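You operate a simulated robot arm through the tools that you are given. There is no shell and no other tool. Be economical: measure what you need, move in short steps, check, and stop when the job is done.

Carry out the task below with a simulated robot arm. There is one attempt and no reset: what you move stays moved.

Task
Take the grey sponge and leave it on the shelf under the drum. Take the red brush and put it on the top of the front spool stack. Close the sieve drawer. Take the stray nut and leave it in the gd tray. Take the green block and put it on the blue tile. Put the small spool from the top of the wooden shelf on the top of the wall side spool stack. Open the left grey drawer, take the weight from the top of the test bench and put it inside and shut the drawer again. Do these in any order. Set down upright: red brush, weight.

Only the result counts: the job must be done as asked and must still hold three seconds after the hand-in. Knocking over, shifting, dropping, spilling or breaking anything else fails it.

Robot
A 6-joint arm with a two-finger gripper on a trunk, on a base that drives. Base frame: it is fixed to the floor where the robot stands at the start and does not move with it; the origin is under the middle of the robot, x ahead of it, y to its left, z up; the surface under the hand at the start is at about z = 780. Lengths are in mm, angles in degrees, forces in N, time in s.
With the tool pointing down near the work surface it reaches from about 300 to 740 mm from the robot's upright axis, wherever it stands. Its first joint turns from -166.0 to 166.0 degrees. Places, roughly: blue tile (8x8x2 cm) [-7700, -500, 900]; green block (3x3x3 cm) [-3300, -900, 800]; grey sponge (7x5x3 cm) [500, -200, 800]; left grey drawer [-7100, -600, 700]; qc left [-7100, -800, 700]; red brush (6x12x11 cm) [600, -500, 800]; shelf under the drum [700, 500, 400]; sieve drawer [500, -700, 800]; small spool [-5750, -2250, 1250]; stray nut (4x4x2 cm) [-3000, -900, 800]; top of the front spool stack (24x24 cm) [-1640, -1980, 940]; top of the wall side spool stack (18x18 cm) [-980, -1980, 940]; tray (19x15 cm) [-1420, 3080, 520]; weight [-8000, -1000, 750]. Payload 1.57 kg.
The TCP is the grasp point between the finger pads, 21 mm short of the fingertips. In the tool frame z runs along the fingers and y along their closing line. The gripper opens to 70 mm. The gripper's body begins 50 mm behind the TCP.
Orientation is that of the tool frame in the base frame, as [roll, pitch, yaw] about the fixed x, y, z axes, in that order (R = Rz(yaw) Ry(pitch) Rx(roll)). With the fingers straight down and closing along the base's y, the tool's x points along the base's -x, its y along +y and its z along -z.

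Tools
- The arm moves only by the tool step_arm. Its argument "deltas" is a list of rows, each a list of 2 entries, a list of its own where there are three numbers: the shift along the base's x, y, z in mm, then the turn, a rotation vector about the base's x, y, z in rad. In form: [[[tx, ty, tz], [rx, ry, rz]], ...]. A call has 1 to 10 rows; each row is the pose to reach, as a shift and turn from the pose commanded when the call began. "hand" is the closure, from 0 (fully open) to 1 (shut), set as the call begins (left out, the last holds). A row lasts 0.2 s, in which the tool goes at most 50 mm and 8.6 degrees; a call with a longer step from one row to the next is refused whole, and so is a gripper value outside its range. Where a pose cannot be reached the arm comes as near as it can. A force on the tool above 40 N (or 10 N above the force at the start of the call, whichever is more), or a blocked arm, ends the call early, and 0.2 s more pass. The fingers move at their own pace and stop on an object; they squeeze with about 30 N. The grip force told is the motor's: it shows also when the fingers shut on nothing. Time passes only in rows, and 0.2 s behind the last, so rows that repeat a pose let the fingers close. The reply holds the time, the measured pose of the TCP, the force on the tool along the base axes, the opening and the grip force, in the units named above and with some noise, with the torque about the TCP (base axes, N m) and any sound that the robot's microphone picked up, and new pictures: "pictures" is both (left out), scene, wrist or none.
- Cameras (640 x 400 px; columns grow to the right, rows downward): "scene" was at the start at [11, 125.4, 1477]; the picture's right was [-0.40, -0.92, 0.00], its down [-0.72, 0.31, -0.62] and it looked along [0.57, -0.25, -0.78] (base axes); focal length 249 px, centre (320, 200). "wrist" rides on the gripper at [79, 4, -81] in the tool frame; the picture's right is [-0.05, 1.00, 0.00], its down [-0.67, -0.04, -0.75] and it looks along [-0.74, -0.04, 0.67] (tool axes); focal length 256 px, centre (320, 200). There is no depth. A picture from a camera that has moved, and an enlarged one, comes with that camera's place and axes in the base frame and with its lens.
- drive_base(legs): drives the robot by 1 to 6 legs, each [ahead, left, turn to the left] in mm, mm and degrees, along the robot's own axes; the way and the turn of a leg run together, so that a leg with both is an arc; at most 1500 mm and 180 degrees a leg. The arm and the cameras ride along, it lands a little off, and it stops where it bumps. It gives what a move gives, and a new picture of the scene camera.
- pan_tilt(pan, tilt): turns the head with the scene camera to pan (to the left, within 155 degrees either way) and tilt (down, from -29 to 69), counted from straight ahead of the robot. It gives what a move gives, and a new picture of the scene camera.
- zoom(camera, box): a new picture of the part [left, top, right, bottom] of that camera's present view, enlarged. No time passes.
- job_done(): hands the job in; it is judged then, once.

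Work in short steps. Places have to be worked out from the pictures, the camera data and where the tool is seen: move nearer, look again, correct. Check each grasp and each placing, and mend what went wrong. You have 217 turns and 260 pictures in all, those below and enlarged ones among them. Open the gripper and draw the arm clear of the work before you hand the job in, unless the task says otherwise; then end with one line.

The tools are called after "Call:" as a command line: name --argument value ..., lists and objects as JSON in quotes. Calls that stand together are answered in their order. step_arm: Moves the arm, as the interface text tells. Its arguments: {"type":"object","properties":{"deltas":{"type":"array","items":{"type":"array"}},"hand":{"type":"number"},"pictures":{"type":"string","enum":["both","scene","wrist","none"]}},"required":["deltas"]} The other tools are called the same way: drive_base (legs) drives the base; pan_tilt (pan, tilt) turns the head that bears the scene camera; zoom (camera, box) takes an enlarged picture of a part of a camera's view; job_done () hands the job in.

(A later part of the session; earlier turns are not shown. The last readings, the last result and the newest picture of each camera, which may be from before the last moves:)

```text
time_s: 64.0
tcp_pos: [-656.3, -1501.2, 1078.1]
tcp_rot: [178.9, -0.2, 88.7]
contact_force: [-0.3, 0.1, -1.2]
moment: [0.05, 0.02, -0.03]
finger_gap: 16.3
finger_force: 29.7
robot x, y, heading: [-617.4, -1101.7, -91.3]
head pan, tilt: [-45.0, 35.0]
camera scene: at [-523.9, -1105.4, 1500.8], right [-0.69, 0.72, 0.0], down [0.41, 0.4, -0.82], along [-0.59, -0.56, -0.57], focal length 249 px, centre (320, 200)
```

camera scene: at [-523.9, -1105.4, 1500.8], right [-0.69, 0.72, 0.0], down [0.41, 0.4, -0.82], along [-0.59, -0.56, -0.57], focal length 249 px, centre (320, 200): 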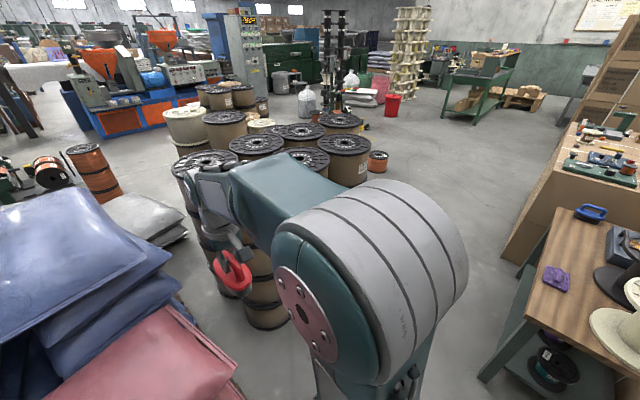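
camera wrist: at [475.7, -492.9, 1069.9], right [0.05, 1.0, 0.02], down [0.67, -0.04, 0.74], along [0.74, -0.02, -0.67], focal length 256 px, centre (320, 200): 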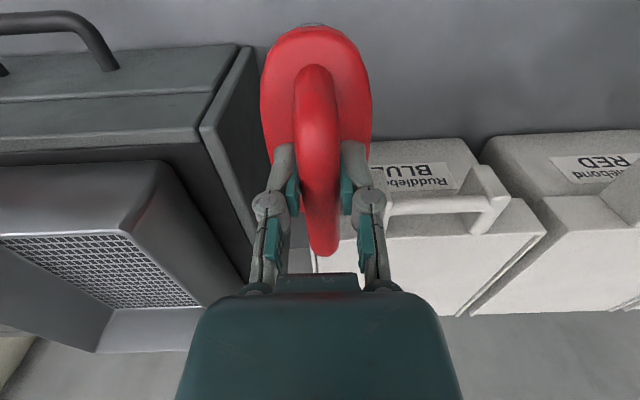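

I keep clear of the table behind me and the pallet: strafe right a bit, ahead, then strafe on to the front stack.

Call:
drive_base --legs '[[0, -320, 1.2], [150, 0, 0], [0, -700, 0]]'

Call:
pan_tilt --pan 30 --tilt 40

```text
time_s: 70.5
tcp_pos: [-1667.8, -1646.0, 1078.8]
tcp_rot: [179.1, -0.3, 89.7]
contact_force: [-0.1, 0.6, -1.1]
moment: [0.02, 0.04, 0.01]
finger_gap: 16.2
finger_force: 29.8
robot x, y, heading: [-1636.1, -1246.7, -90.4]
head pan, tilt: [-45.0, 35.0]
camera scene: at [-1540.4, -1247.7, 1500.6], right [-0.7, 0.71, 0.0], down [0.41, 0.4, -0.82], along [-0.58, -0.58, -0.57], focal length 249 px, centre (320, 200)
```

scene: 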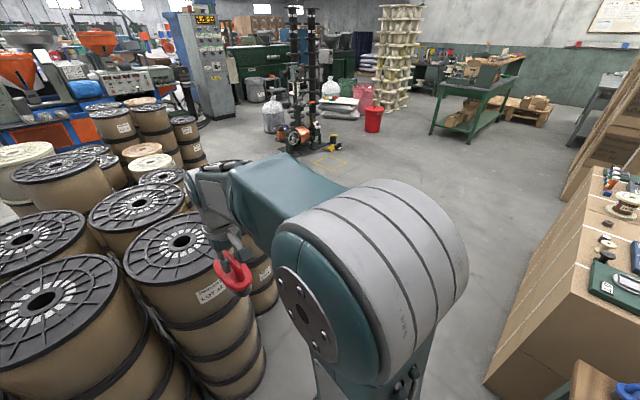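

```text
time_s: 72.0
tcp_pos: [-1671.5, -1647.7, 1077.2]
tcp_rot: [179.1, -0.3, 89.7]
contact_force: [0.3, -0.9, -1.8]
moment: [0.0, -0.03, 0.01]
finger_gap: 16.3
finger_force: 29.9
robot x, y, heading: [-1638.3, -1244.8, -90.3]
head pan, tilt: [30.0, 40.0]
camera scene: at [-1438.7, -1259.7, 1493.1], right [-0.87, -0.49, 0.0], down [-0.32, 0.56, -0.77], along [0.38, -0.67, -0.64], focal length 249 px, centre (320, 200)
```

scene: 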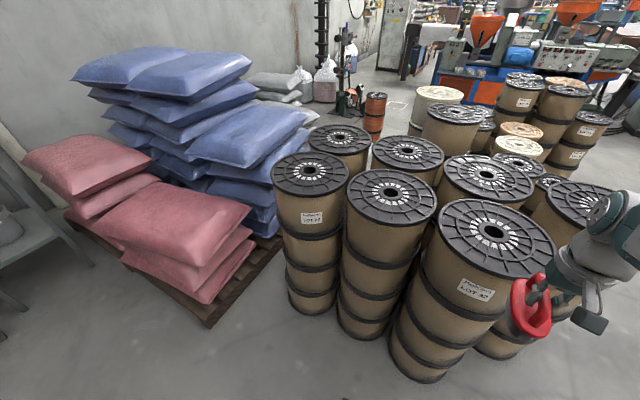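

The tops match, and the front stack's centre computes to (−1640,−1970). I drive 200 mm closer, then extend the brush over it.

Call:
drive_base --legs '[[200, 0, 0]]'

Call:
step_arm --deltas '[[[10, -40, 0], [0, 0, 0]], [[20, -80, 0], [0, 0, 0]], [[30, -120, 0], [0, 0, 0]]]' --pictures "both"

```text
time_s: 73.6
tcp_pos: [-1671.7, -1847.2, 1077.8]
tcp_rot: [179.1, -0.3, 89.7]
contact_force: [-0.6, 0.7, -0.9]
moment: [0.02, -0.02, 0.02]
finger_gap: 16.3
finger_force: 30.2
robot x, y, heading: [-1636.2, -1445.3, -90.3]
head pan, tilt: [30.0, 40.0]
camera scene: at [-1439.7, -1461.0, 1493.1], right [-0.87, -0.5, 0.0], down [-0.32, 0.56, -0.77], along [0.38, -0.66, -0.64], focal length 249 px, centre (320, 200)
```

scene: 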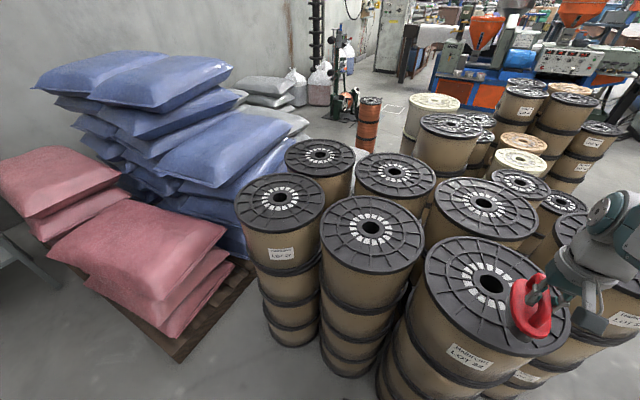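

```text
time_s: 74.4
tcp_pos: [-1642.3, -1968.6, 1076.2]
tcp_rot: [179.1, -0.1, 89.7]
contact_force: [-0.1, 0.7, -0.8]
moment: [0.01, 0.0, 0.03]
finger_gap: 16.4
finger_force: 30.4
robot x, y, heading: [-1636.8, -1444.6, -90.1]
head pan, tilt: [30.0, 40.0]
camera scene: at [-1439.3, -1461.8, 1493.1], right [-0.87, -0.5, 0.0], down [-0.32, 0.56, -0.77], along [0.38, -0.66, -0.64], focal length 249 px, centre (320, 200)
camera wrist: at [-1638.5, -1889.2, 1158.4], right [1.0, -0.06, 0.02], down [-0.05, -0.67, 0.74], along [-0.03, -0.74, -0.67], focal length 256 px, centre (320, 200)
```

scene: 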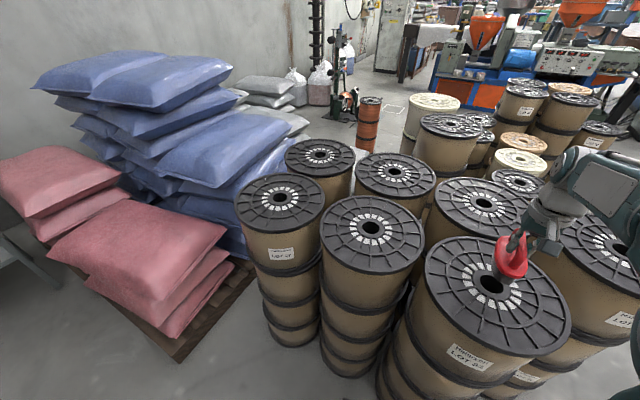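
wrist: 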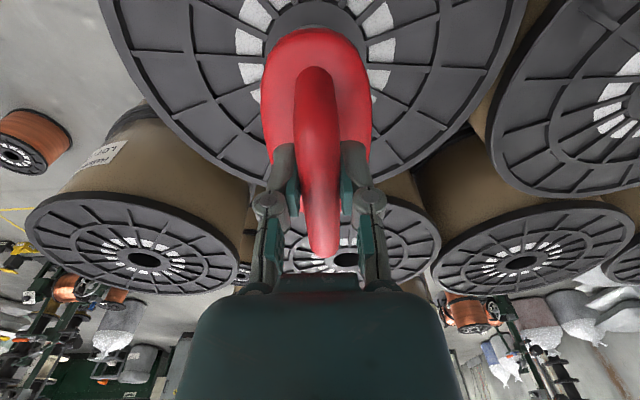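

The hub centre measures about (−1640,−1957). I shift 12 mm back and lower slowly to contact, expected at TCP z≈1027.

Call:
step_arm --deltas '[[[2, 12, -20], [0, 0, 0]], [[2, 12, -36], [0, 0, 0]], [[2, 12, -41], [0, 0, 0]], [[2, 12, -45], [0, 0, 0]], [[2, 12, -48], [0, 0, 0]], [[2, 12, -51], [0, 0, 0]], [[2, 12, -54], [0, 0, 0]], [[2, 12, -57], [0, 0, 0]]]' --pictures "both"

```text
time_s: 76.2
tcp_pos: [-1640.1, -1955.1, 1020.0]
tcp_rot: [179.0, -0.2, 89.7]
contact_force: [0.1, -0.2, -1.6]
moment: [0.0, -0.01, 0.01]
finger_gap: 16.6
finger_force: 29.7
robot x, y, heading: [-1635.4, -1442.4, -90.5]
head pan, tilt: [30.0, 40.0]
camera scene: at [-1439.6, -1461.6, 1493.1], right [-0.87, -0.5, 0.0], down [-0.32, 0.56, -0.77], along [0.38, -0.66, -0.64], focal length 249 px, centre (320, 200)
camera wrist: at [-1636.6, -1876.1, 1102.2], right [1.0, -0.06, 0.02], down [-0.05, -0.67, 0.74], along [-0.03, -0.74, -0.67], focal length 256 px, centre (320, 200)
```

scene: 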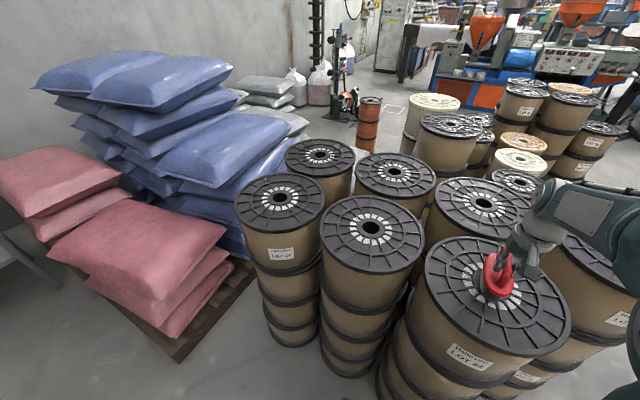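
wrist: 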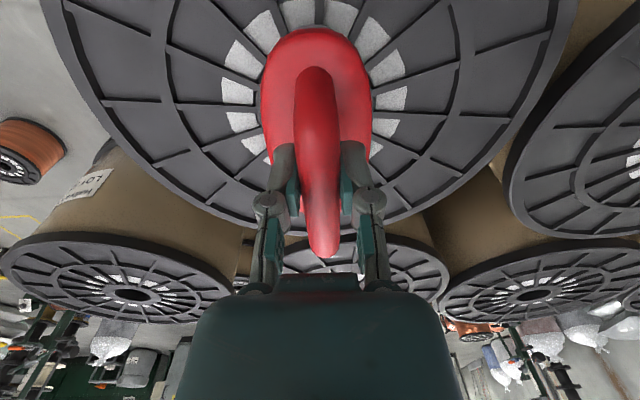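

No contact yet and well centred over the hub. I continue lowering slowly.

Call:
step_arm --deltas '[[[0, 0, -4], [0, 0, 0]], [[0, 0, -8], [0, 0, 0]], [[0, 0, -12], [0, 0, 0]], [[0, 0, -16], [0, 0, 0]], [[0, 0, -20], [0, 0, 0]], [[0, 0, -24], [0, 0, 0]], [[0, 0, -28], [0, 0, 0]], [[0, 0, -32], [0, 0, 0]]]' --pictures "both"

```text
time_s: 77.7
tcp_pos: [-1639.7, -1956.4, 999.5]
tcp_rot: [178.9, 0.2, 89.7]
contact_force: [-1.3, 5.5, 13.0]
moment: [0.12, -0.05, 0.02]
finger_gap: 16.1
finger_force: 29.9
robot x, y, heading: [-1637.5, -1451.4, -90.4]
head pan, tilt: [30.0, 40.0]
stopped in row 7: the force on the tool passed its limit at 45 N (the readings are from after the stop); the commanded pose is now the measured one
camera scene: at [-1439.7, -1460.4, 1493.2], right [-0.87, -0.5, 0.0], down [-0.32, 0.56, -0.77], along [0.38, -0.67, -0.64], focal length 249 px, centre (320, 200)
camera wrist: at [-1636.4, -1875.9, 1080.5], right [1.0, -0.06, 0.02], down [-0.05, -0.66, 0.75], along [-0.03, -0.75, -0.66], focal length 256 px, centre (320, 200)
```

scene: 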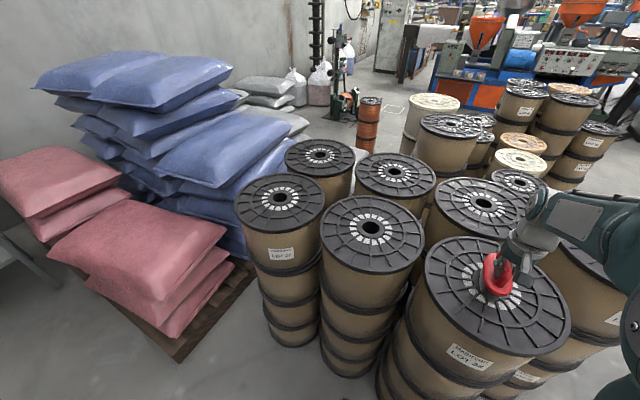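
wrist: 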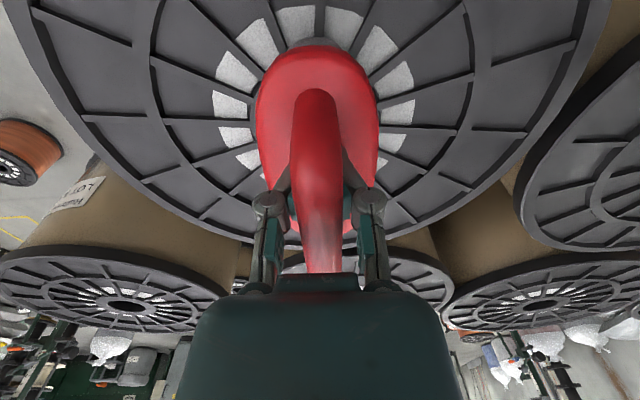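

In contact at TCP ~1000. I release and rise.

Call:
step_arm --deltas '[[[0, 0, 2], [0, 0, 0]], [[0, 0, 2], [0, 0, 0]], [[0, 0, 2], [0, 0, 0]], [[0, 0, 40], [0, 0, 0]], [[0, 0, 85], [0, 0, 0]], [[0, 0, 130], [0, 0, 0]], [[0, 30, 150], [0, 0, 0]]]' --hand 0 --pictures "both"

```text
time_s: 79.3
tcp_pos: [-1638.2, -1928.4, 1147.7]
tcp_rot: [179.0, 0.1, 89.6]
contact_force: [-0.4, 0.0, -0.7]
moment: [0.03, 0.04, 0.0]
finger_gap: 70.1
finger_force: 0.1
robot x, y, heading: [-1635.8, -1446.1, -90.7]
head pan, tilt: [30.0, 40.0]
camera scene: at [-1439.5, -1461.5, 1493.1], right [-0.87, -0.5, 0.0], down [-0.32, 0.56, -0.77], along [0.38, -0.66, -0.64], focal length 249 px, centre (320, 200)
camera wrist: at [-1635.8, -1847.6, 1229.5], right [1.0, -0.06, 0.02], down [-0.05, -0.66, 0.75], along [-0.03, -0.75, -0.67], focal length 256 px, centre (320, 200)
```

scene: 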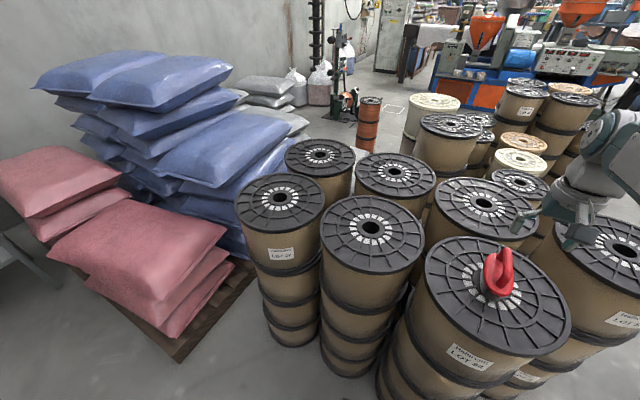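
wrist: 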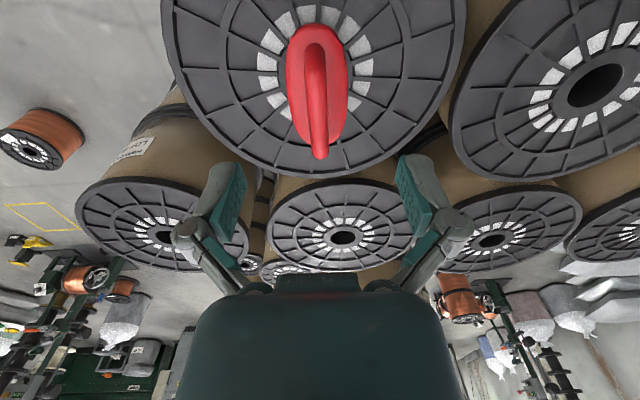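

The brush stands upright on the hub. I retract, back up, turn to face −x and look ahead for the block's table.

Call:
step_arm --deltas '[[[0, 45, 0], [0, 0, 0]], [[0, 90, 0], [0, 0, 0]]]' --pictures "none"

Call:
drive_base --legs '[[-170, 0, 0], [0, 0, -90]]'

Call:
pan_tilt --pan 0 --tilt 25

```text
time_s: 79.9
tcp_pos: [-1638.5, -1837.7, 1148.4]
tcp_rot: [179.0, 0.1, 89.6]
contact_force: [0.6, -0.4, -0.3]
moment: [0.05, -0.05, 0.01]
finger_gap: 70.1
finger_force: 0.0
robot x, y, heading: [-1636.9, -1445.1, -90.2]
head pan, tilt: [30.0, 40.0]
```

```text
time_s: 85.2
tcp_pos: [-2028.5, -1270.5, 1147.4]
tcp_rot: [179.0, 0.2, -0.6]
contact_force: [-0.4, -0.7, 0.2]
moment: [0.01, 0.02, -0.01]
finger_gap: 69.8
finger_force: 0.0
robot x, y, heading: [-1638.9, -1275.4, 179.4]
head pan, tilt: [30.0, 40.0]
camera scene: at [-1653.0, -1471.4, 1493.1], right [-0.49, 0.87, 0.0], down [0.56, 0.32, -0.77], along [-0.67, -0.37, -0.64], focal length 249 px, centre (320, 200)
```

scene: 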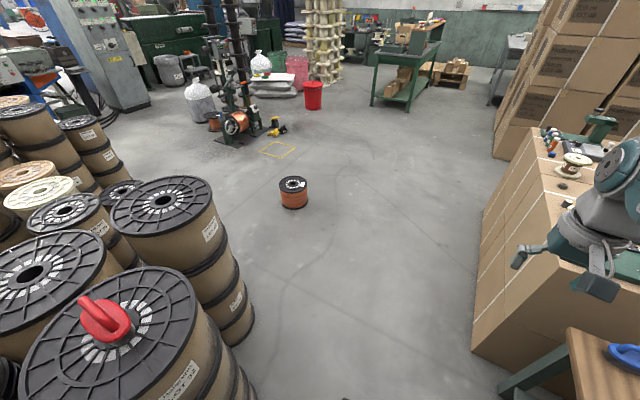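

```text
time_s: 86.2
tcp_pos: [-2027.9, -1272.3, 1147.1]
tcp_rot: [178.9, 0.2, -0.7]
contact_force: [0.0, 0.4, 0.8]
moment: [-0.01, -0.01, -0.02]
finger_gap: 69.6
finger_force: 0.1
robot x, y, heading: [-1634.1, -1280.9, 179.5]
head pan, tilt: [0.0, 25.0]
camera scene: at [-1671.0, -1428.7, 1516.4], right [0.01, 1.0, 0.0], down [0.42, 0.0, -0.91], along [-0.91, 0.01, -0.42], focal length 249 px, centre (320, 200)
```

scene: 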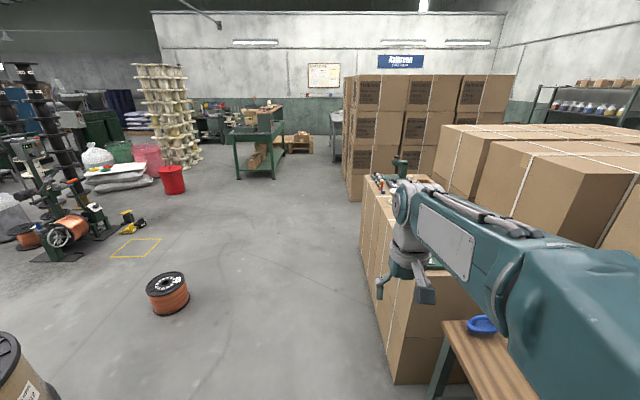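

The nut and block lie on the cardboard boxes along y>−1020. I drive ahead, shift away from them and turn right to face them.

Call:
drive_base --legs '[[1480, 130, 0], [0, 0, -90]]'

Call:
pan_tilt --pan 0 --tilt 45

```text
time_s: 97.4
tcp_pos: [-3104.6, -992.8, 1147.4]
tcp_rot: [179.1, 0.1, -91.1]
contact_force: [0.7, 0.1, -0.8]
moment: [0.0, -0.01, -0.03]
finger_gap: 70.1
finger_force: 0.0
robot x, y, heading: [-3111.2, -1384.3, 88.9]
head pan, tilt: [0.0, 25.0]
camera scene: at [-3266.7, -1346.8, 1516.4], right [1.0, -0.02, 0.0], down [-0.01, -0.42, -0.91], along [0.02, 0.91, -0.42], focal length 249 px, centre (320, 200)
```

scene: 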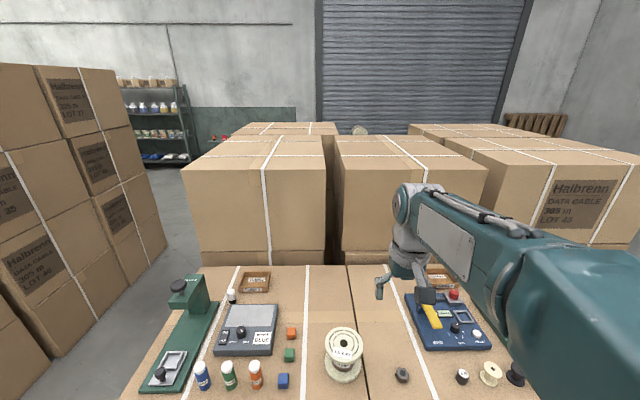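

```text
time_s: 98.2
tcp_pos: [-3104.4, -993.6, 1147.6]
tcp_rot: [179.1, 0.2, -91.0]
contact_force: [0.0, 0.2, -1.0]
moment: [-0.05, 0.02, 0.02]
finger_gap: 69.8
finger_force: 0.1
robot x, y, heading: [-3114.6, -1384.0, 88.7]
head pan, tilt: [0.0, 45.0]
camera scene: at [-3266.8, -1357.6, 1485.9], right [1.0, -0.02, 0.0], down [-0.01, -0.71, -0.71], along [0.01, 0.71, -0.71], focal length 249 px, centre (320, 200)
```

scene: 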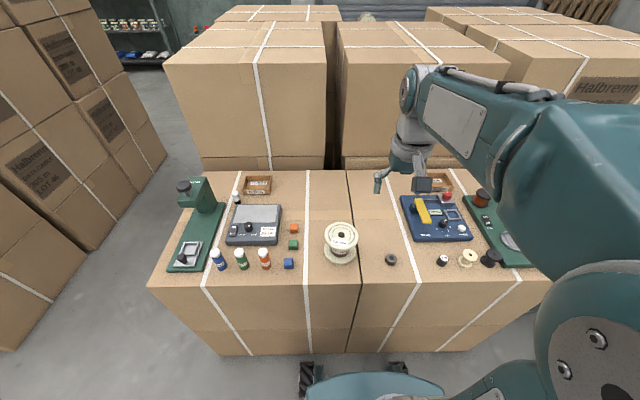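

The green block is near (−3347,−887) and the nut near (−3042,−942). The closing line is already along x, and neighbours are close, so I'll open to only ~46 mm and hover over the block.

Call:
step_arm --deltas '[[[-24, 10, -12], [0, 0, 0]], [[-48, 20, -30], [0, 0, 0]], [[-72, 30, -60], [0, 0, 0]], [[-97, 40, -90], [0, 0, 0]], [[-121, 50, -120], [0, 0, 0]], [[-146, 60, -150], [0, 0, 0]], [[-170, 70, -180], [0, 0, 0]], [[-194, 80, -205], [0, 0, 0]], [[-218, 90, -230], [0, 0, 0]], [[-243, 104, -240], [0, 0, 0.03]]]' --hand 0.34 --pictures "wrist"

```text
time_s: 100.4
tcp_pos: [-3347.7, -889.3, 906.3]
tcp_rot: [179.0, 0.2, -89.4]
contact_force: [-0.5, 0.4, 0.2]
moment: [0.01, -0.01, -0.01]
finger_gap: 46.1
finger_force: 0.0
robot x, y, heading: [-3112.1, -1381.8, 89.2]
head pan, tilt: [0.0, 45.0]
camera wrist: at [-3349.4, -967.6, 988.2], right [-1.0, 0.04, 0.02], down [0.04, 0.66, 0.75], along [0.02, 0.75, -0.67], focal length 256 px, centre (320, 200)
```

wrist: 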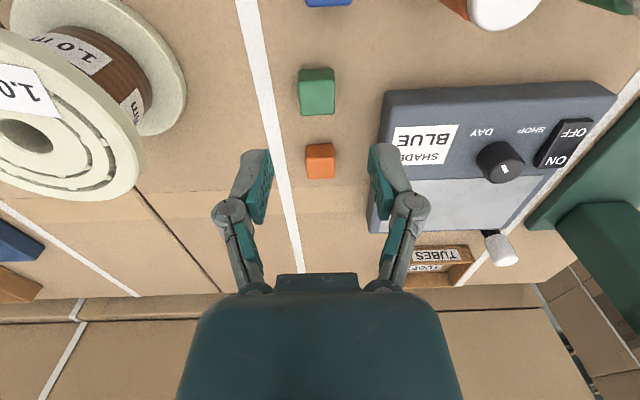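

The block's apparent size puts its top near z 783, at about (−3347,−867). I shift +22 in y and descend partway to check.

Call:
step_arm --deltas '[[[1, 12, -25], [0, 0, 0]], [[1, 22, -60], [0, 0, 0]]]' --pictures "wrist"

```text
time_s: 101.0
tcp_pos: [-3348.0, -867.4, 847.7]
tcp_rot: [179.0, 0.2, -89.4]
contact_force: [-0.6, 0.9, 0.0]
moment: [0.0, 0.01, 0.04]
finger_gap: 46.0
finger_force: 0.1
robot x, y, heading: [-3113.9, -1387.8, 88.7]
head pan, tilt: [0.0, 45.0]
camera wrist: at [-3348.7, -945.5, 929.2], right [-1.0, 0.04, 0.02], down [0.04, 0.66, 0.75], along [0.02, 0.75, -0.67], focal length 256 px, centre (320, 200)
```

wrist: 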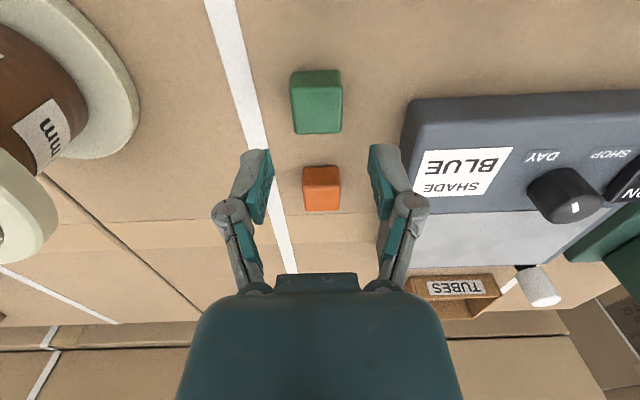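

The block top is at z≈782, centred between the fingers. I lower to TCP z 779 and grip.

Call:
step_arm --deltas '[[[1, 2, -40], [0, 0, 0]], [[1, 2, -69], [0, 0, 0]]]' --pictures "none"

Call:
step_arm --deltas '[[[0, 0, 0], [0, 0, 0]], [[0, 0, 0], [0, 0, 0]], [[0, 0, 40], [0, 0, 0]], [[0, 0, 90], [0, 0, 0]], [[0, -30, 130], [0, 0, 0]], [[20, -60, 170], [0, 0, 0]], [[40, -90, 205], [0, 0, 0]], [[60, -120, 240], [0, 0, 0]]]' --hand 1 --pictures "wrist"

```text
time_s: 101.6
tcp_pos: [-3344.6, -863.5, 794.3]
tcp_rot: [178.8, 0.4, -89.4]
contact_force: [2.3, -7.5, 14.6]
moment: [-0.21, -0.14, -0.02]
finger_gap: 54.4
finger_force: 5.6
robot x, y, heading: [-3112.8, -1380.7, 88.9]
head pan, tilt: [0.0, 45.0]
stopped in row 2: the force on the tool passed its limit at 57 N (the readings are from after the stop); the commanded pose is now the measured one
```

```text
refused: row 6 steps farther than a row can; nothing moved
```

A finger touched something at TCP z 794, with the gap pushed open to 54. I rise a little and look.

Call:
step_arm --deltas '[[[0, 0, 6], [0, 0, 0]]]' --pictures "both" --hand 0.2

```text
time_s: 102.0
tcp_pos: [-3345.4, -864.0, 797.6]
tcp_rot: [178.9, 0.2, -89.4]
contact_force: [0.7, 0.0, 0.4]
moment: [0.0, -0.01, -0.01]
finger_gap: 56.3
finger_force: 0.1
robot x, y, heading: [-3113.3, -1385.8, 89.0]
head pan, tilt: [0.0, 45.0]
camera scene: at [-3268.8, -1355.5, 1485.7], right [1.0, -0.02, 0.0], down [-0.01, -0.71, -0.71], along [0.02, 0.71, -0.71], focal length 249 px, centre (320, 200)
camera wrist: at [-3347.6, -942.3, 879.6], right [-1.0, 0.04, 0.02], down [0.04, 0.66, 0.75], along [0.02, 0.75, -0.66], focal length 256 px, centre (320, 200)
```

scene: 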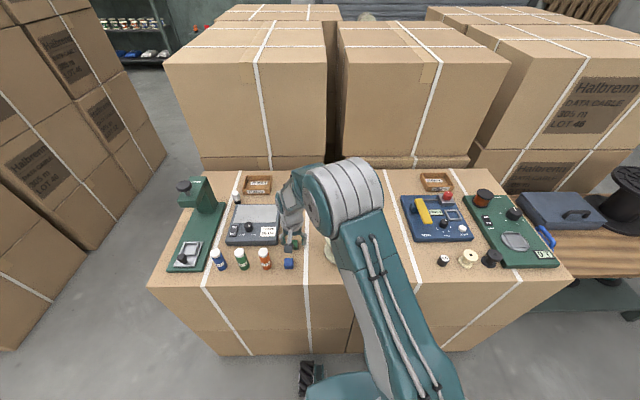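
wrist: 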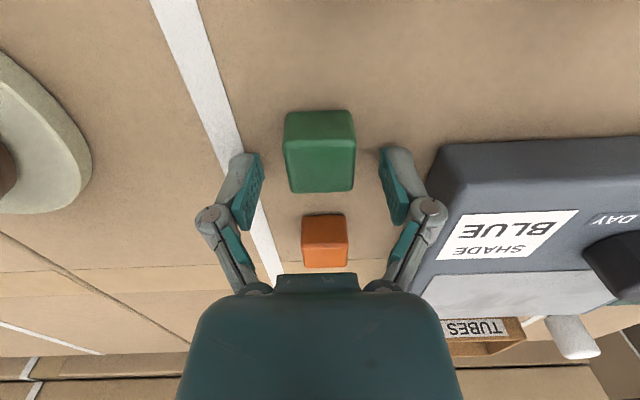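

The surface is at about 771 and the block top near 800. I shift −7 in y, lower 2 mm and grip here.

Call:
step_arm --deltas '[[[0, -7, -2], [0, 0, 0]], [[0, -7, -2], [0, 0, 0]], [[0, -7, -2], [0, 0, 0]], [[0, -7, 40], [0, 0, 0]], [[0, -7, 85], [0, 0, 0]], [[0, -30, 120], [0, 0, 0]], [[0, -50, 160], [0, 0, 0]], [[0, -70, 200], [0, 0, 0]], [[0, -90, 240], [0, 0, 0]]]' --hand 1 --pictures "wrist"

```text
time_s: 104.0
tcp_pos: [-3344.2, -952.9, 1039.2]
tcp_rot: [178.9, 0.1, -89.4]
contact_force: [0.7, 0.1, -0.2]
moment: [-0.02, -0.02, 0.0]
finger_gap: 26.6
finger_force: 30.3
robot x, y, heading: [-3110.4, -1382.8, 89.2]
head pan, tilt: [0.0, 45.0]
camera wrist: at [-3346.8, -1032.4, 1120.5], right [-1.0, 0.04, 0.02], down [0.04, 0.66, 0.75], along [0.02, 0.75, -0.67], focal length 256 px, centre (320, 200)
```

wrist: 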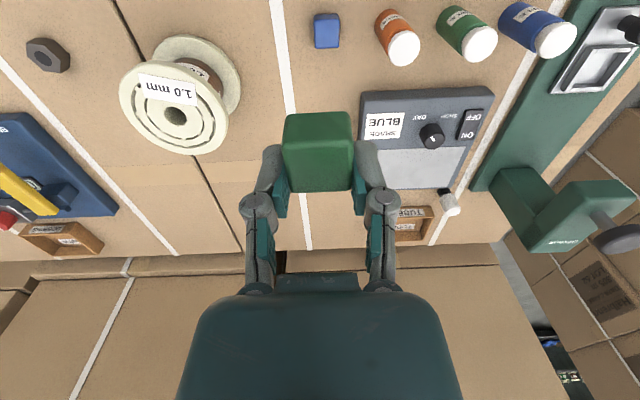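

The block is held. I tuck the arm in front of the robot.

Call:
step_arm --deltas '[[[40, 0, 10], [0, 0, 0]], [[85, -5, 20], [0, 0, 0]], [[130, -10, 30], [0, 0, 0]], [[175, -20, 40], [0, 0, 0]], [[220, -30, 50], [0, 0, 0]]]' --pictures "none"

Call:
drive_base --legs '[[-120, 0, 0], [0, 0, 91]]'

Call:
pan_tilt --pan 0 --tilt 20

```text
time_s: 105.2
tcp_pos: [-3124.2, -983.9, 1089.1]
tcp_rot: [178.7, 0.3, -89.4]
contact_force: [0.1, 0.9, 0.4]
moment: [-0.02, -0.02, -0.07]
finger_gap: 26.8
finger_force: 29.8
robot x, y, heading: [-3114.0, -1384.4, 88.9]
head pan, tilt: [0.0, 45.0]
```

```text
time_s: 110.3
tcp_pos: [-3513.9, -1519.9, 1088.4]
tcp_rot: [178.9, 0.3, 1.0]
contact_force: [1.1, 0.6, 0.0]
moment: [0.01, -0.02, -0.02]
finger_gap: 26.8
finger_force: 30.3
robot x, y, heading: [-3117.6, -1505.2, 179.3]
head pan, tilt: [0.0, 45.0]
camera scene: at [-3139.1, -1657.2, 1485.9], right [0.01, 1.0, 0.0], down [0.71, -0.01, -0.71], along [-0.71, 0.01, -0.71], focal length 249 px, centre (320, 200)
```

scene: 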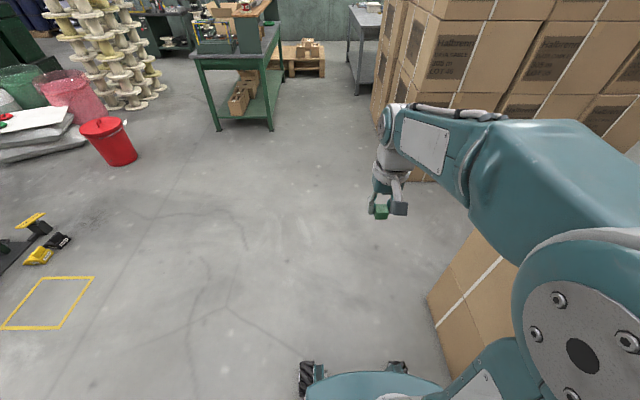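

```text
time_s: 111.2
tcp_pos: [-3514.9, -1520.3, 1089.4]
tcp_rot: [178.9, 0.3, 1.1]
contact_force: [-0.3, 0.1, 0.1]
moment: [0.0, 0.02, 0.0]
finger_gap: 26.7
finger_force: 30.1
robot x, y, heading: [-3114.8, -1507.4, 179.2]
head pan, tilt: [0.0, 20.0]
camera scene: at [-3150.9, -1657.1, 1524.5], right [0.01, 1.0, 0.0], down [0.34, 0.0, -0.94], along [-0.94, 0.01, -0.34], focal length 249 px, centre (320, 200)
```

scene: 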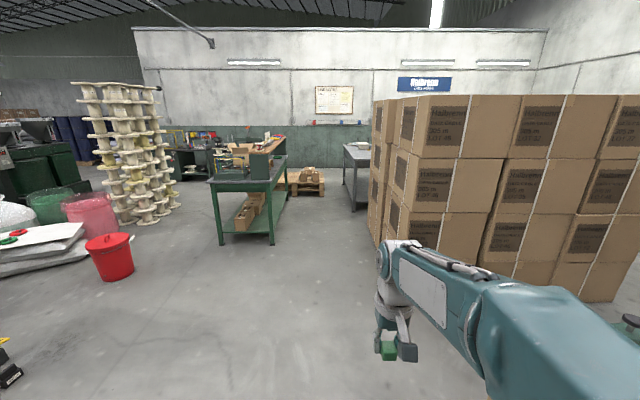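

Ahead is the green bench with the wooden shelf at y<−2000, and a grey bench near x<−6900. I drive 3 m down the aisle.

Call:
drive_base --legs '[[1500, 0, 0], [1450, 0, 0]]'

Call:
pan_tilt --pan -30 --tilt 25

```text
time_s: 125.5
tcp_pos: [-6479.9, -1424.3, 1088.3]
tcp_rot: [178.9, 0.2, -0.3]
contact_force: [-0.5, 0.0, -0.2]
moment: [0.02, 0.03, 0.02]
finger_gap: 26.5
finger_force: 29.8
robot x, y, heading: [-6080.9, -1416.1, 177.7]
head pan, tilt: [0.0, 20.0]
camera scene: at [-6120.6, -1570.4, 1524.5], right [0.04, 1.0, 0.0], down [0.34, -0.01, -0.94], along [-0.94, 0.04, -0.34], focal length 249 px, centre (320, 200)
```

scene: 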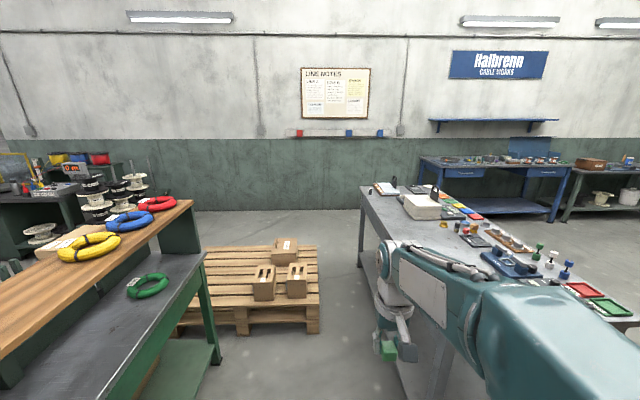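

```text
time_s: 126.4
tcp_pos: [-6480.6, -1424.0, 1088.7]
tcp_rot: [179.0, 0.4, -0.4]
contact_force: [-0.5, 0.2, -0.5]
moment: [0.01, 0.0, 0.01]
finger_gap: 26.8
finger_force: 29.8
robot x, y, heading: [-6081.9, -1420.0, 177.8]
head pan, tilt: [-30.0, 25.0]
camera scene: at [-6105.6, -1525.0, 1516.5], right [0.53, 0.85, 0.0], down [0.36, -0.22, -0.91], along [-0.77, 0.48, -0.42], focal length 249 px, centre (320, 200)
```

scene: 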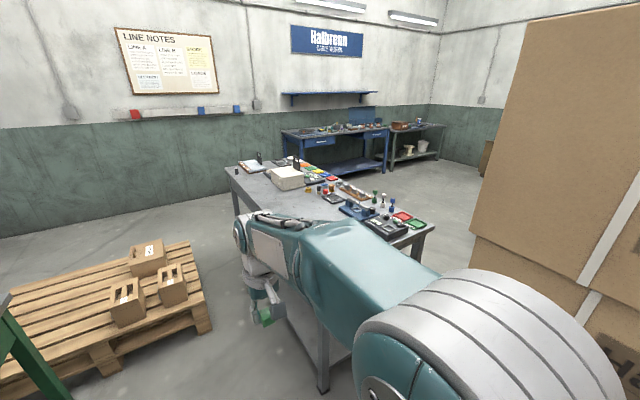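

Zooming on the grey bench to identify things.

Call:
zoom --camera "scene" --box '[220, 130, 440, 260]'

```text
2.91 times, centred on (330, 195) of scene
camera zoom: at [-6105.6, -1525.0, 1516.5], right [0.53, 0.85, 0.0], down [0.36, -0.22, -0.91], along [-0.77, 0.48, -0.42], focal length 725 px, centre (291, 214)
```

zoom: 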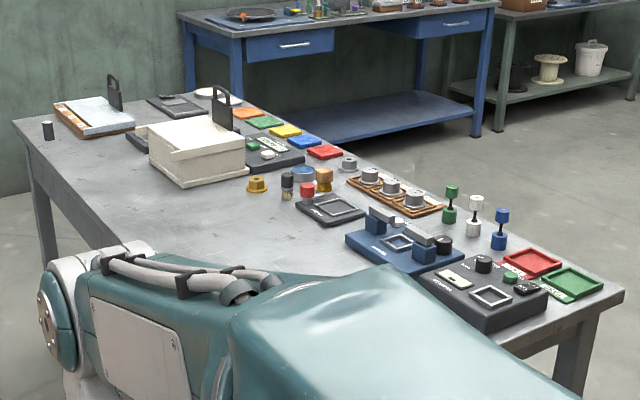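

The tiles sit in a row with blue fourth, and the weight looks like the small dark cylinder at the far-left end of the bench. The pallet blocks the front side there, so I look at the passage to the right and the drawer side.

Call:
pan_tilt --pan -62 --tilt 35

```text
time_s: 127.4
tcp_pos: [-6479.7, -1425.3, 1089.5]
tcp_rot: [178.9, 0.4, -0.4]
contact_force: [1.1, 0.2, -0.1]
moment: [0.03, -0.04, 0.02]
finger_gap: 26.9
finger_force: 30.0
robot x, y, heading: [-6082.6, -1416.4, 177.8]
head pan, tilt: [-62.0, 35.0]
camera scene: at [-6066.0, -1494.7, 1500.8], right [0.9, 0.44, 0.0], down [0.25, -0.52, -0.82], along [-0.36, 0.74, -0.57], focal length 249 px, centre (320, 200)
```

scene: 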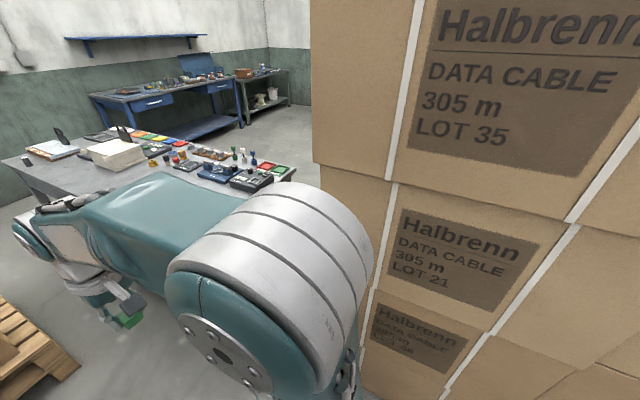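

There's a 650 mm passage between the box stack (x>−6065) and the bench end (x≈−6720). The bench's user side with tiles and drawers seems to be +y. I go through facing +y.

Call:
drive_base --legs '[[305, 0, 0], [0, 0, -88]]'

Call:
pan_tilt --pan 20 --tilt 50

```text
time_s: 133.2
tcp_pos: [-6409.1, -1006.6, 1089.5]
tcp_rot: [178.9, 0.2, -87.8]
contact_force: [-0.3, 0.3, -0.5]
moment: [0.02, 0.01, -0.02]
finger_gap: 26.4
finger_force: 29.8
robot x, y, heading: [-6386.5, -1407.3, 90.4]
head pan, tilt: [-62.0, 35.0]
camera scene: at [-6462.8, -1423.7, 1500.8], right [0.48, -0.88, 0.0], down [-0.5, -0.27, -0.82], along [0.72, 0.39, -0.57], focal length 249 px, centre (320, 200)
```

scene: 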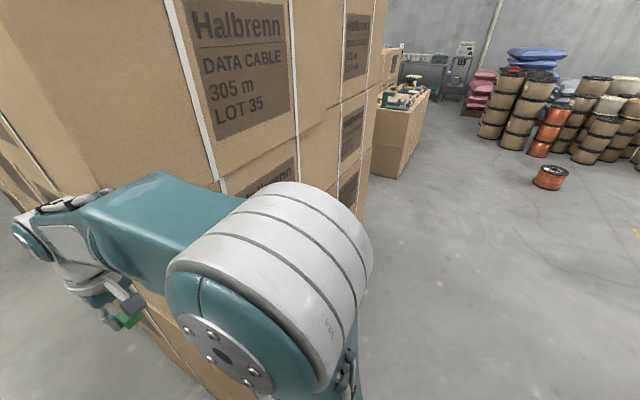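

```text
time_s: 134.7
tcp_pos: [-6409.6, -1008.2, 1089.4]
tcp_rot: [178.9, 0.3, -87.9]
contact_force: [1.1, -0.6, 0.0]
moment: [-0.02, 0.0, -0.01]
finger_gap: 26.9
finger_force: 30.1
robot x, y, heading: [-6385.8, -1406.4, 90.3]
head pan, tilt: [20.0, 50.0]
camera scene: at [-6567.1, -1393.4, 1479.0], right [0.94, 0.35, 0.0], down [0.27, -0.72, -0.64], along [-0.22, 0.6, -0.77], focal length 249 px, centre (320, 200)
```

scene: 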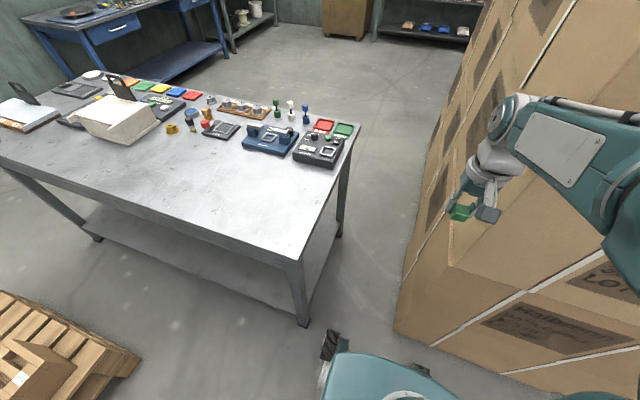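

The passage (~450 mm) is narrower than the base (~490), so I won't squeeze through. The way round is back east along the aisle and then north of the boxes at y≈1600. I back off, turn to face −x and reverse east.

Call:
drive_base --legs '[[-100, 0, 0], [0, 0, 89.5], [-1500, 0, 0], [-1500, 0, 0], [-1000, 0, 0]]'

```text
time_s: 158.6
tcp_pos: [-2756.9, -1549.2, 1088.3]
tcp_rot: [179.0, 0.4, 0.9]
contact_force: [0.7, -0.1, -0.5]
moment: [0.0, -0.01, 0.03]
finger_gap: 26.6
finger_force: 29.4
robot x, y, heading: [-2356.2, -1531.7, 179.1]
head pan, tilt: [20.0, 50.0]
camera scene: at [-2372.5, -1713.1, 1479.0], right [-0.33, 0.94, 0.0], down [0.72, 0.25, -0.64], along [-0.61, -0.21, -0.77], focal length 249 px, centre (320, 200)
```

scene: 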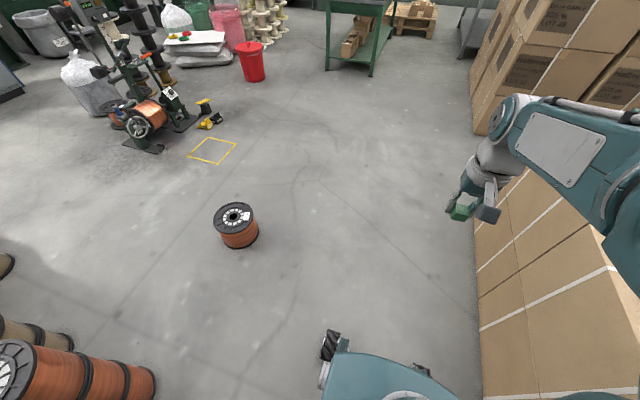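

Clear so far at (−2356,−1532). I shift toward y≈−1300, reverse on, shift again past the pallet, and stop near x −500 before heading north.

Call:
drive_base --legs '[[0, -230, 0.9], [-1000, 0, 0], [0, -130, 0], [-860, 0, 0]]'

Call:
pan_tilt --pan -90 --tilt 30

```text
time_s: 170.2
tcp_pos: [-894.8, -1179.8, 1089.2]
tcp_rot: [178.8, 0.3, 1.9]
contact_force: [0.0, 0.2, -0.8]
moment: [-0.01, -0.02, -0.03]
finger_gap: 26.7
finger_force: 29.8
robot x, y, heading: [-496.3, -1157.5, -179.9]
head pan, tilt: [20.0, 50.0]
camera scene: at [-509.6, -1338.7, 1479.0], right [-0.35, 0.94, 0.0], down [0.72, 0.26, -0.64], along [-0.6, -0.22, -0.77], focal length 249 px, centre (320, 200)
```

scene: 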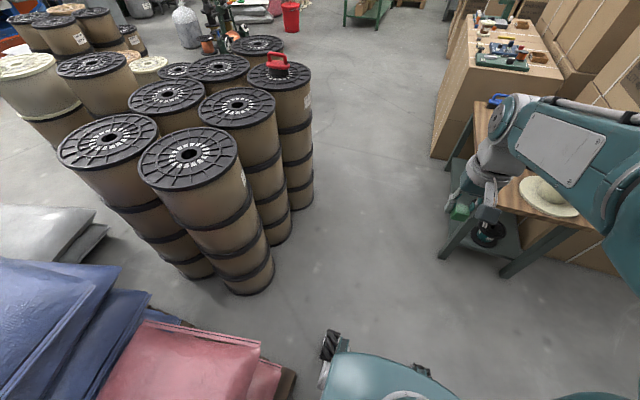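

```text
time_s: 172.1
tcp_pos: [-895.7, -1182.0, 1088.5]
tcp_rot: [178.9, 0.3, 1.9]
contact_force: [-0.4, 0.5, -0.5]
moment: [-0.02, -0.03, -0.01]
finger_gap: 26.2
finger_force: 30.3
robot x, y, heading: [-494.0, -1159.3, -179.7]
head pan, tilt: [-90.0, 30.0]
camera scene: at [-437.6, -1221.9, 1508.6], right [1.0, 0.0, 0.0], down [0.0, -0.5, -0.87], along [0.0, 0.87, -0.5], focal length 249 px, centre (320, 200)
```

scene: 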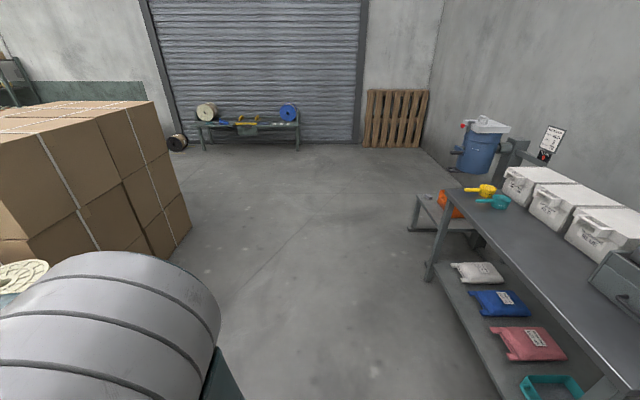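

The way north is free. I strafe to y≈1590, then drive −x a first stretch and look.

Call:
drive_base --legs '[[0, -1500, 0], [0, -1250, -0.3], [1500, 0, 0]]'

Call:
pan_tilt --pan 0 --tilt 22

```text
time_s: 192.5
tcp_pos: [-2432.2, 1532.2, 1089.3]
tcp_rot: [178.9, 0.3, 3.0]
contact_force: [0.0, -1.1, -1.1]
moment: [0.02, -0.01, -0.01]
finger_gap: 26.8
finger_force: 29.7
robot x, y, heading: [-2034.8, 1565.7, -178.5]
head pan, tilt: [-90.0, 30.0]
camera scene: at [-1973.6, 1500.7, 1508.6], right [1.0, 0.02, 0.0], down [0.01, -0.5, -0.87], along [-0.02, 0.87, -0.5], focal length 249 px, centre (320, 200)
```

scene: 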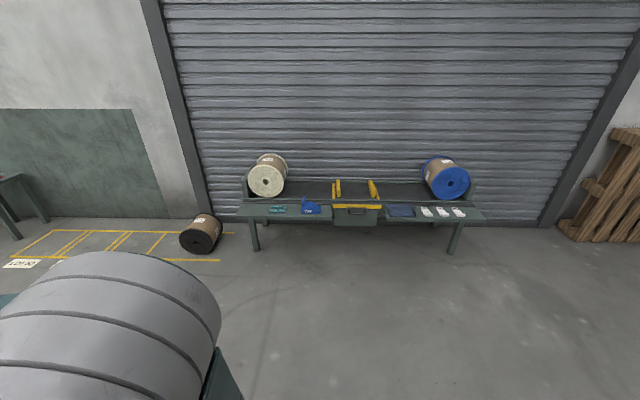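

```text
time_s: 194.2
tcp_pos: [-2431.3, 1530.4, 1090.3]
tcp_rot: [178.9, 0.3, 3.1]
contact_force: [0.3, 0.6, -0.9]
moment: [0.02, -0.01, -0.01]
finger_gap: 26.8
finger_force: 30.0
robot x, y, heading: [-2035.4, 1563.6, -178.6]
head pan, tilt: [0.0, 22.0]
camera scene: at [-2064.1, 1407.9, 1521.3], right [-0.02, 1.0, 0.0], down [0.38, 0.01, -0.93], along [-0.93, -0.02, -0.38], focal length 249 px, centre (320, 200)
```

scene: 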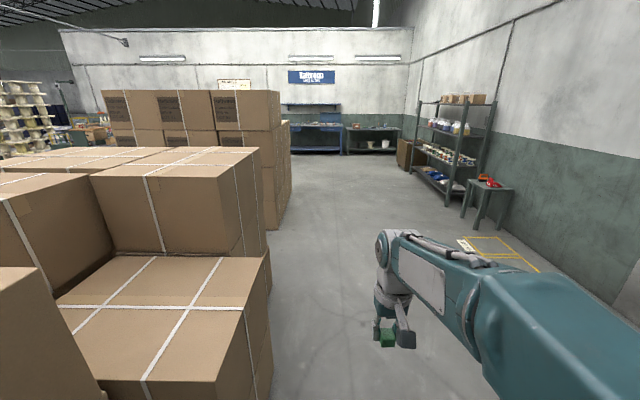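

Clear ahead. I correct the heading, shift slightly right, and drive on to x≈−6300.

Call:
drive_base --legs '[[0, -120, -1.5], [1500, 0, 0], [1500, 0, 0], [1250, 0, 0]]'

Call:
pan_tilt --pan 35 --tilt 32

```text
time_s: 215.4
tcp_pos: [-6684.1, 1755.4, 1088.8]
tcp_rot: [178.8, 0.3, 0.1]
contact_force: [1.0, -0.3, 0.0]
moment: [0.03, -0.01, 0.01]
finger_gap: 27.0
finger_force: 29.8
robot x, y, heading: [-6284.5, 1762.0, 178.3]
head pan, tilt: [0.0, 22.0]
camera scene: at [-6323.2, 1612.3, 1521.3], right [0.03, 1.0, 0.0], down [0.38, -0.01, -0.93], along [-0.93, 0.03, -0.38], focal length 249 px, centre (320, 200)
```

scene: 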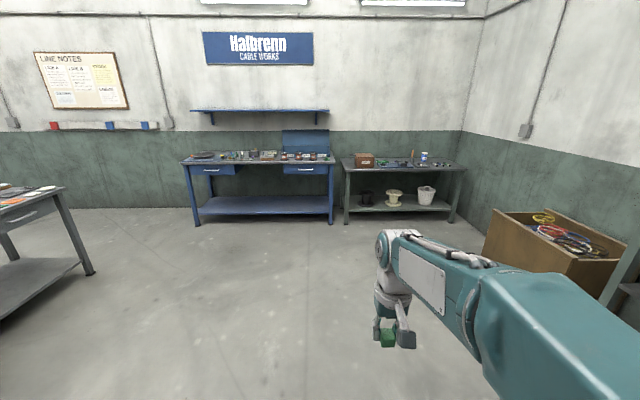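

```text
time_s: 216.4
tcp_pos: [-6684.5, 1756.4, 1088.3]
tcp_rot: [178.8, 0.3, 0.0]
contact_force: [-0.7, -0.5, -0.8]
moment: [0.02, -0.04, -0.04]
finger_gap: 26.7
finger_force: 30.5
robot x, y, heading: [-6283.4, 1767.6, 178.5]
head pan, tilt: [35.0, 32.0]
camera scene: at [-6305.3, 1560.4, 1505.3], right [-0.55, 0.84, 0.0], down [0.44, 0.29, -0.85], along [-0.71, -0.46, -0.53], focal length 249 px, centre (320, 200)
```

scene: 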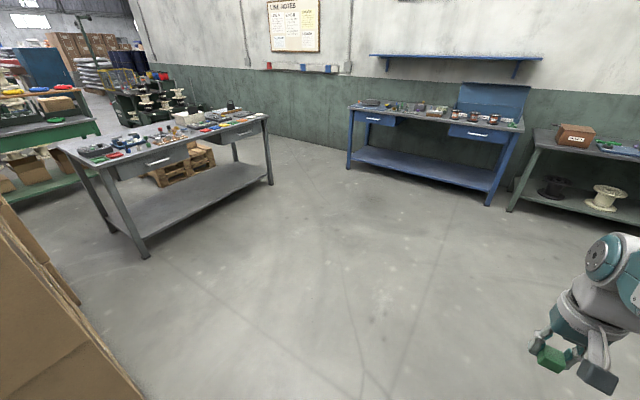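

The grey bench's drawers face +y, the left one near x −7100. I drive to stand before the bench opposite the blue tile, facing −y.

Call:
drive_base --legs '[[1230, 0, 0], [0, 0, 91.5], [1500, 0, 0], [150, 0, 0]]'

Call:
pan_tilt --pan -5 --tilt 45

```text
time_s: 234.5
tcp_pos: [-7453.2, -256.6, 1088.9]
tcp_rot: [178.9, 0.4, 92.8]
contact_force: [-0.1, -0.2, 0.1]
moment: [0.0, 0.01, -0.01]
finger_gap: 26.6
finger_force: 30.0
robot x, y, heading: [-7480.9, 147.0, -88.7]
head pan, tilt: [35.0, 32.0]
camera scene: at [-7275.9, 134.6, 1505.3], right [-0.81, -0.59, 0.0], down [-0.31, 0.43, -0.85], along [0.5, -0.68, -0.53], focal length 249 px, centre (320, 200)
```

scene: 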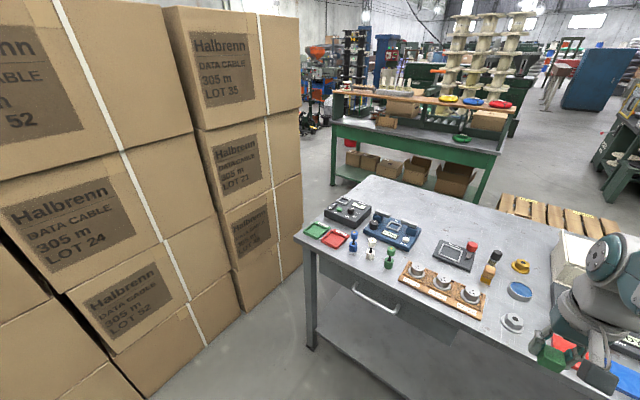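

```text
time_s: 235.6
tcp_pos: [-7452.9, -254.7, 1089.1]
tcp_rot: [178.9, 0.3, 92.9]
contact_force: [0.7, 0.6, 0.8]
moment: [0.02, 0.01, 0.0]
finger_gap: 26.8
finger_force: 29.9
robot x, y, heading: [-7483.0, 149.2, -88.7]
head pan, tilt: [-5.0, 45.0]
camera scene: at [-7334.3, 125.7, 1485.9], right [-1.0, 0.07, 0.0], down [0.05, 0.71, -0.71], along [-0.05, -0.71, -0.71], focal length 249 px, centre (320, 200)
```

scene: 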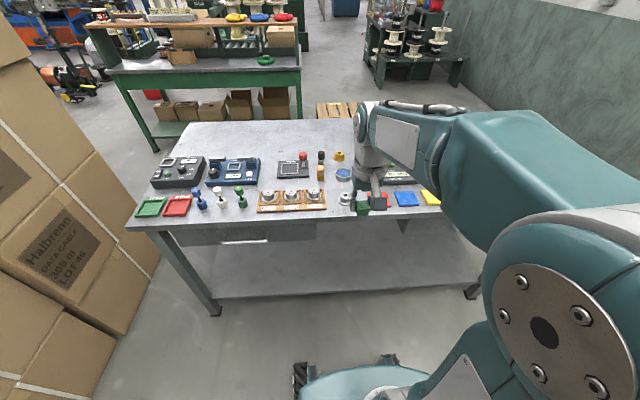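

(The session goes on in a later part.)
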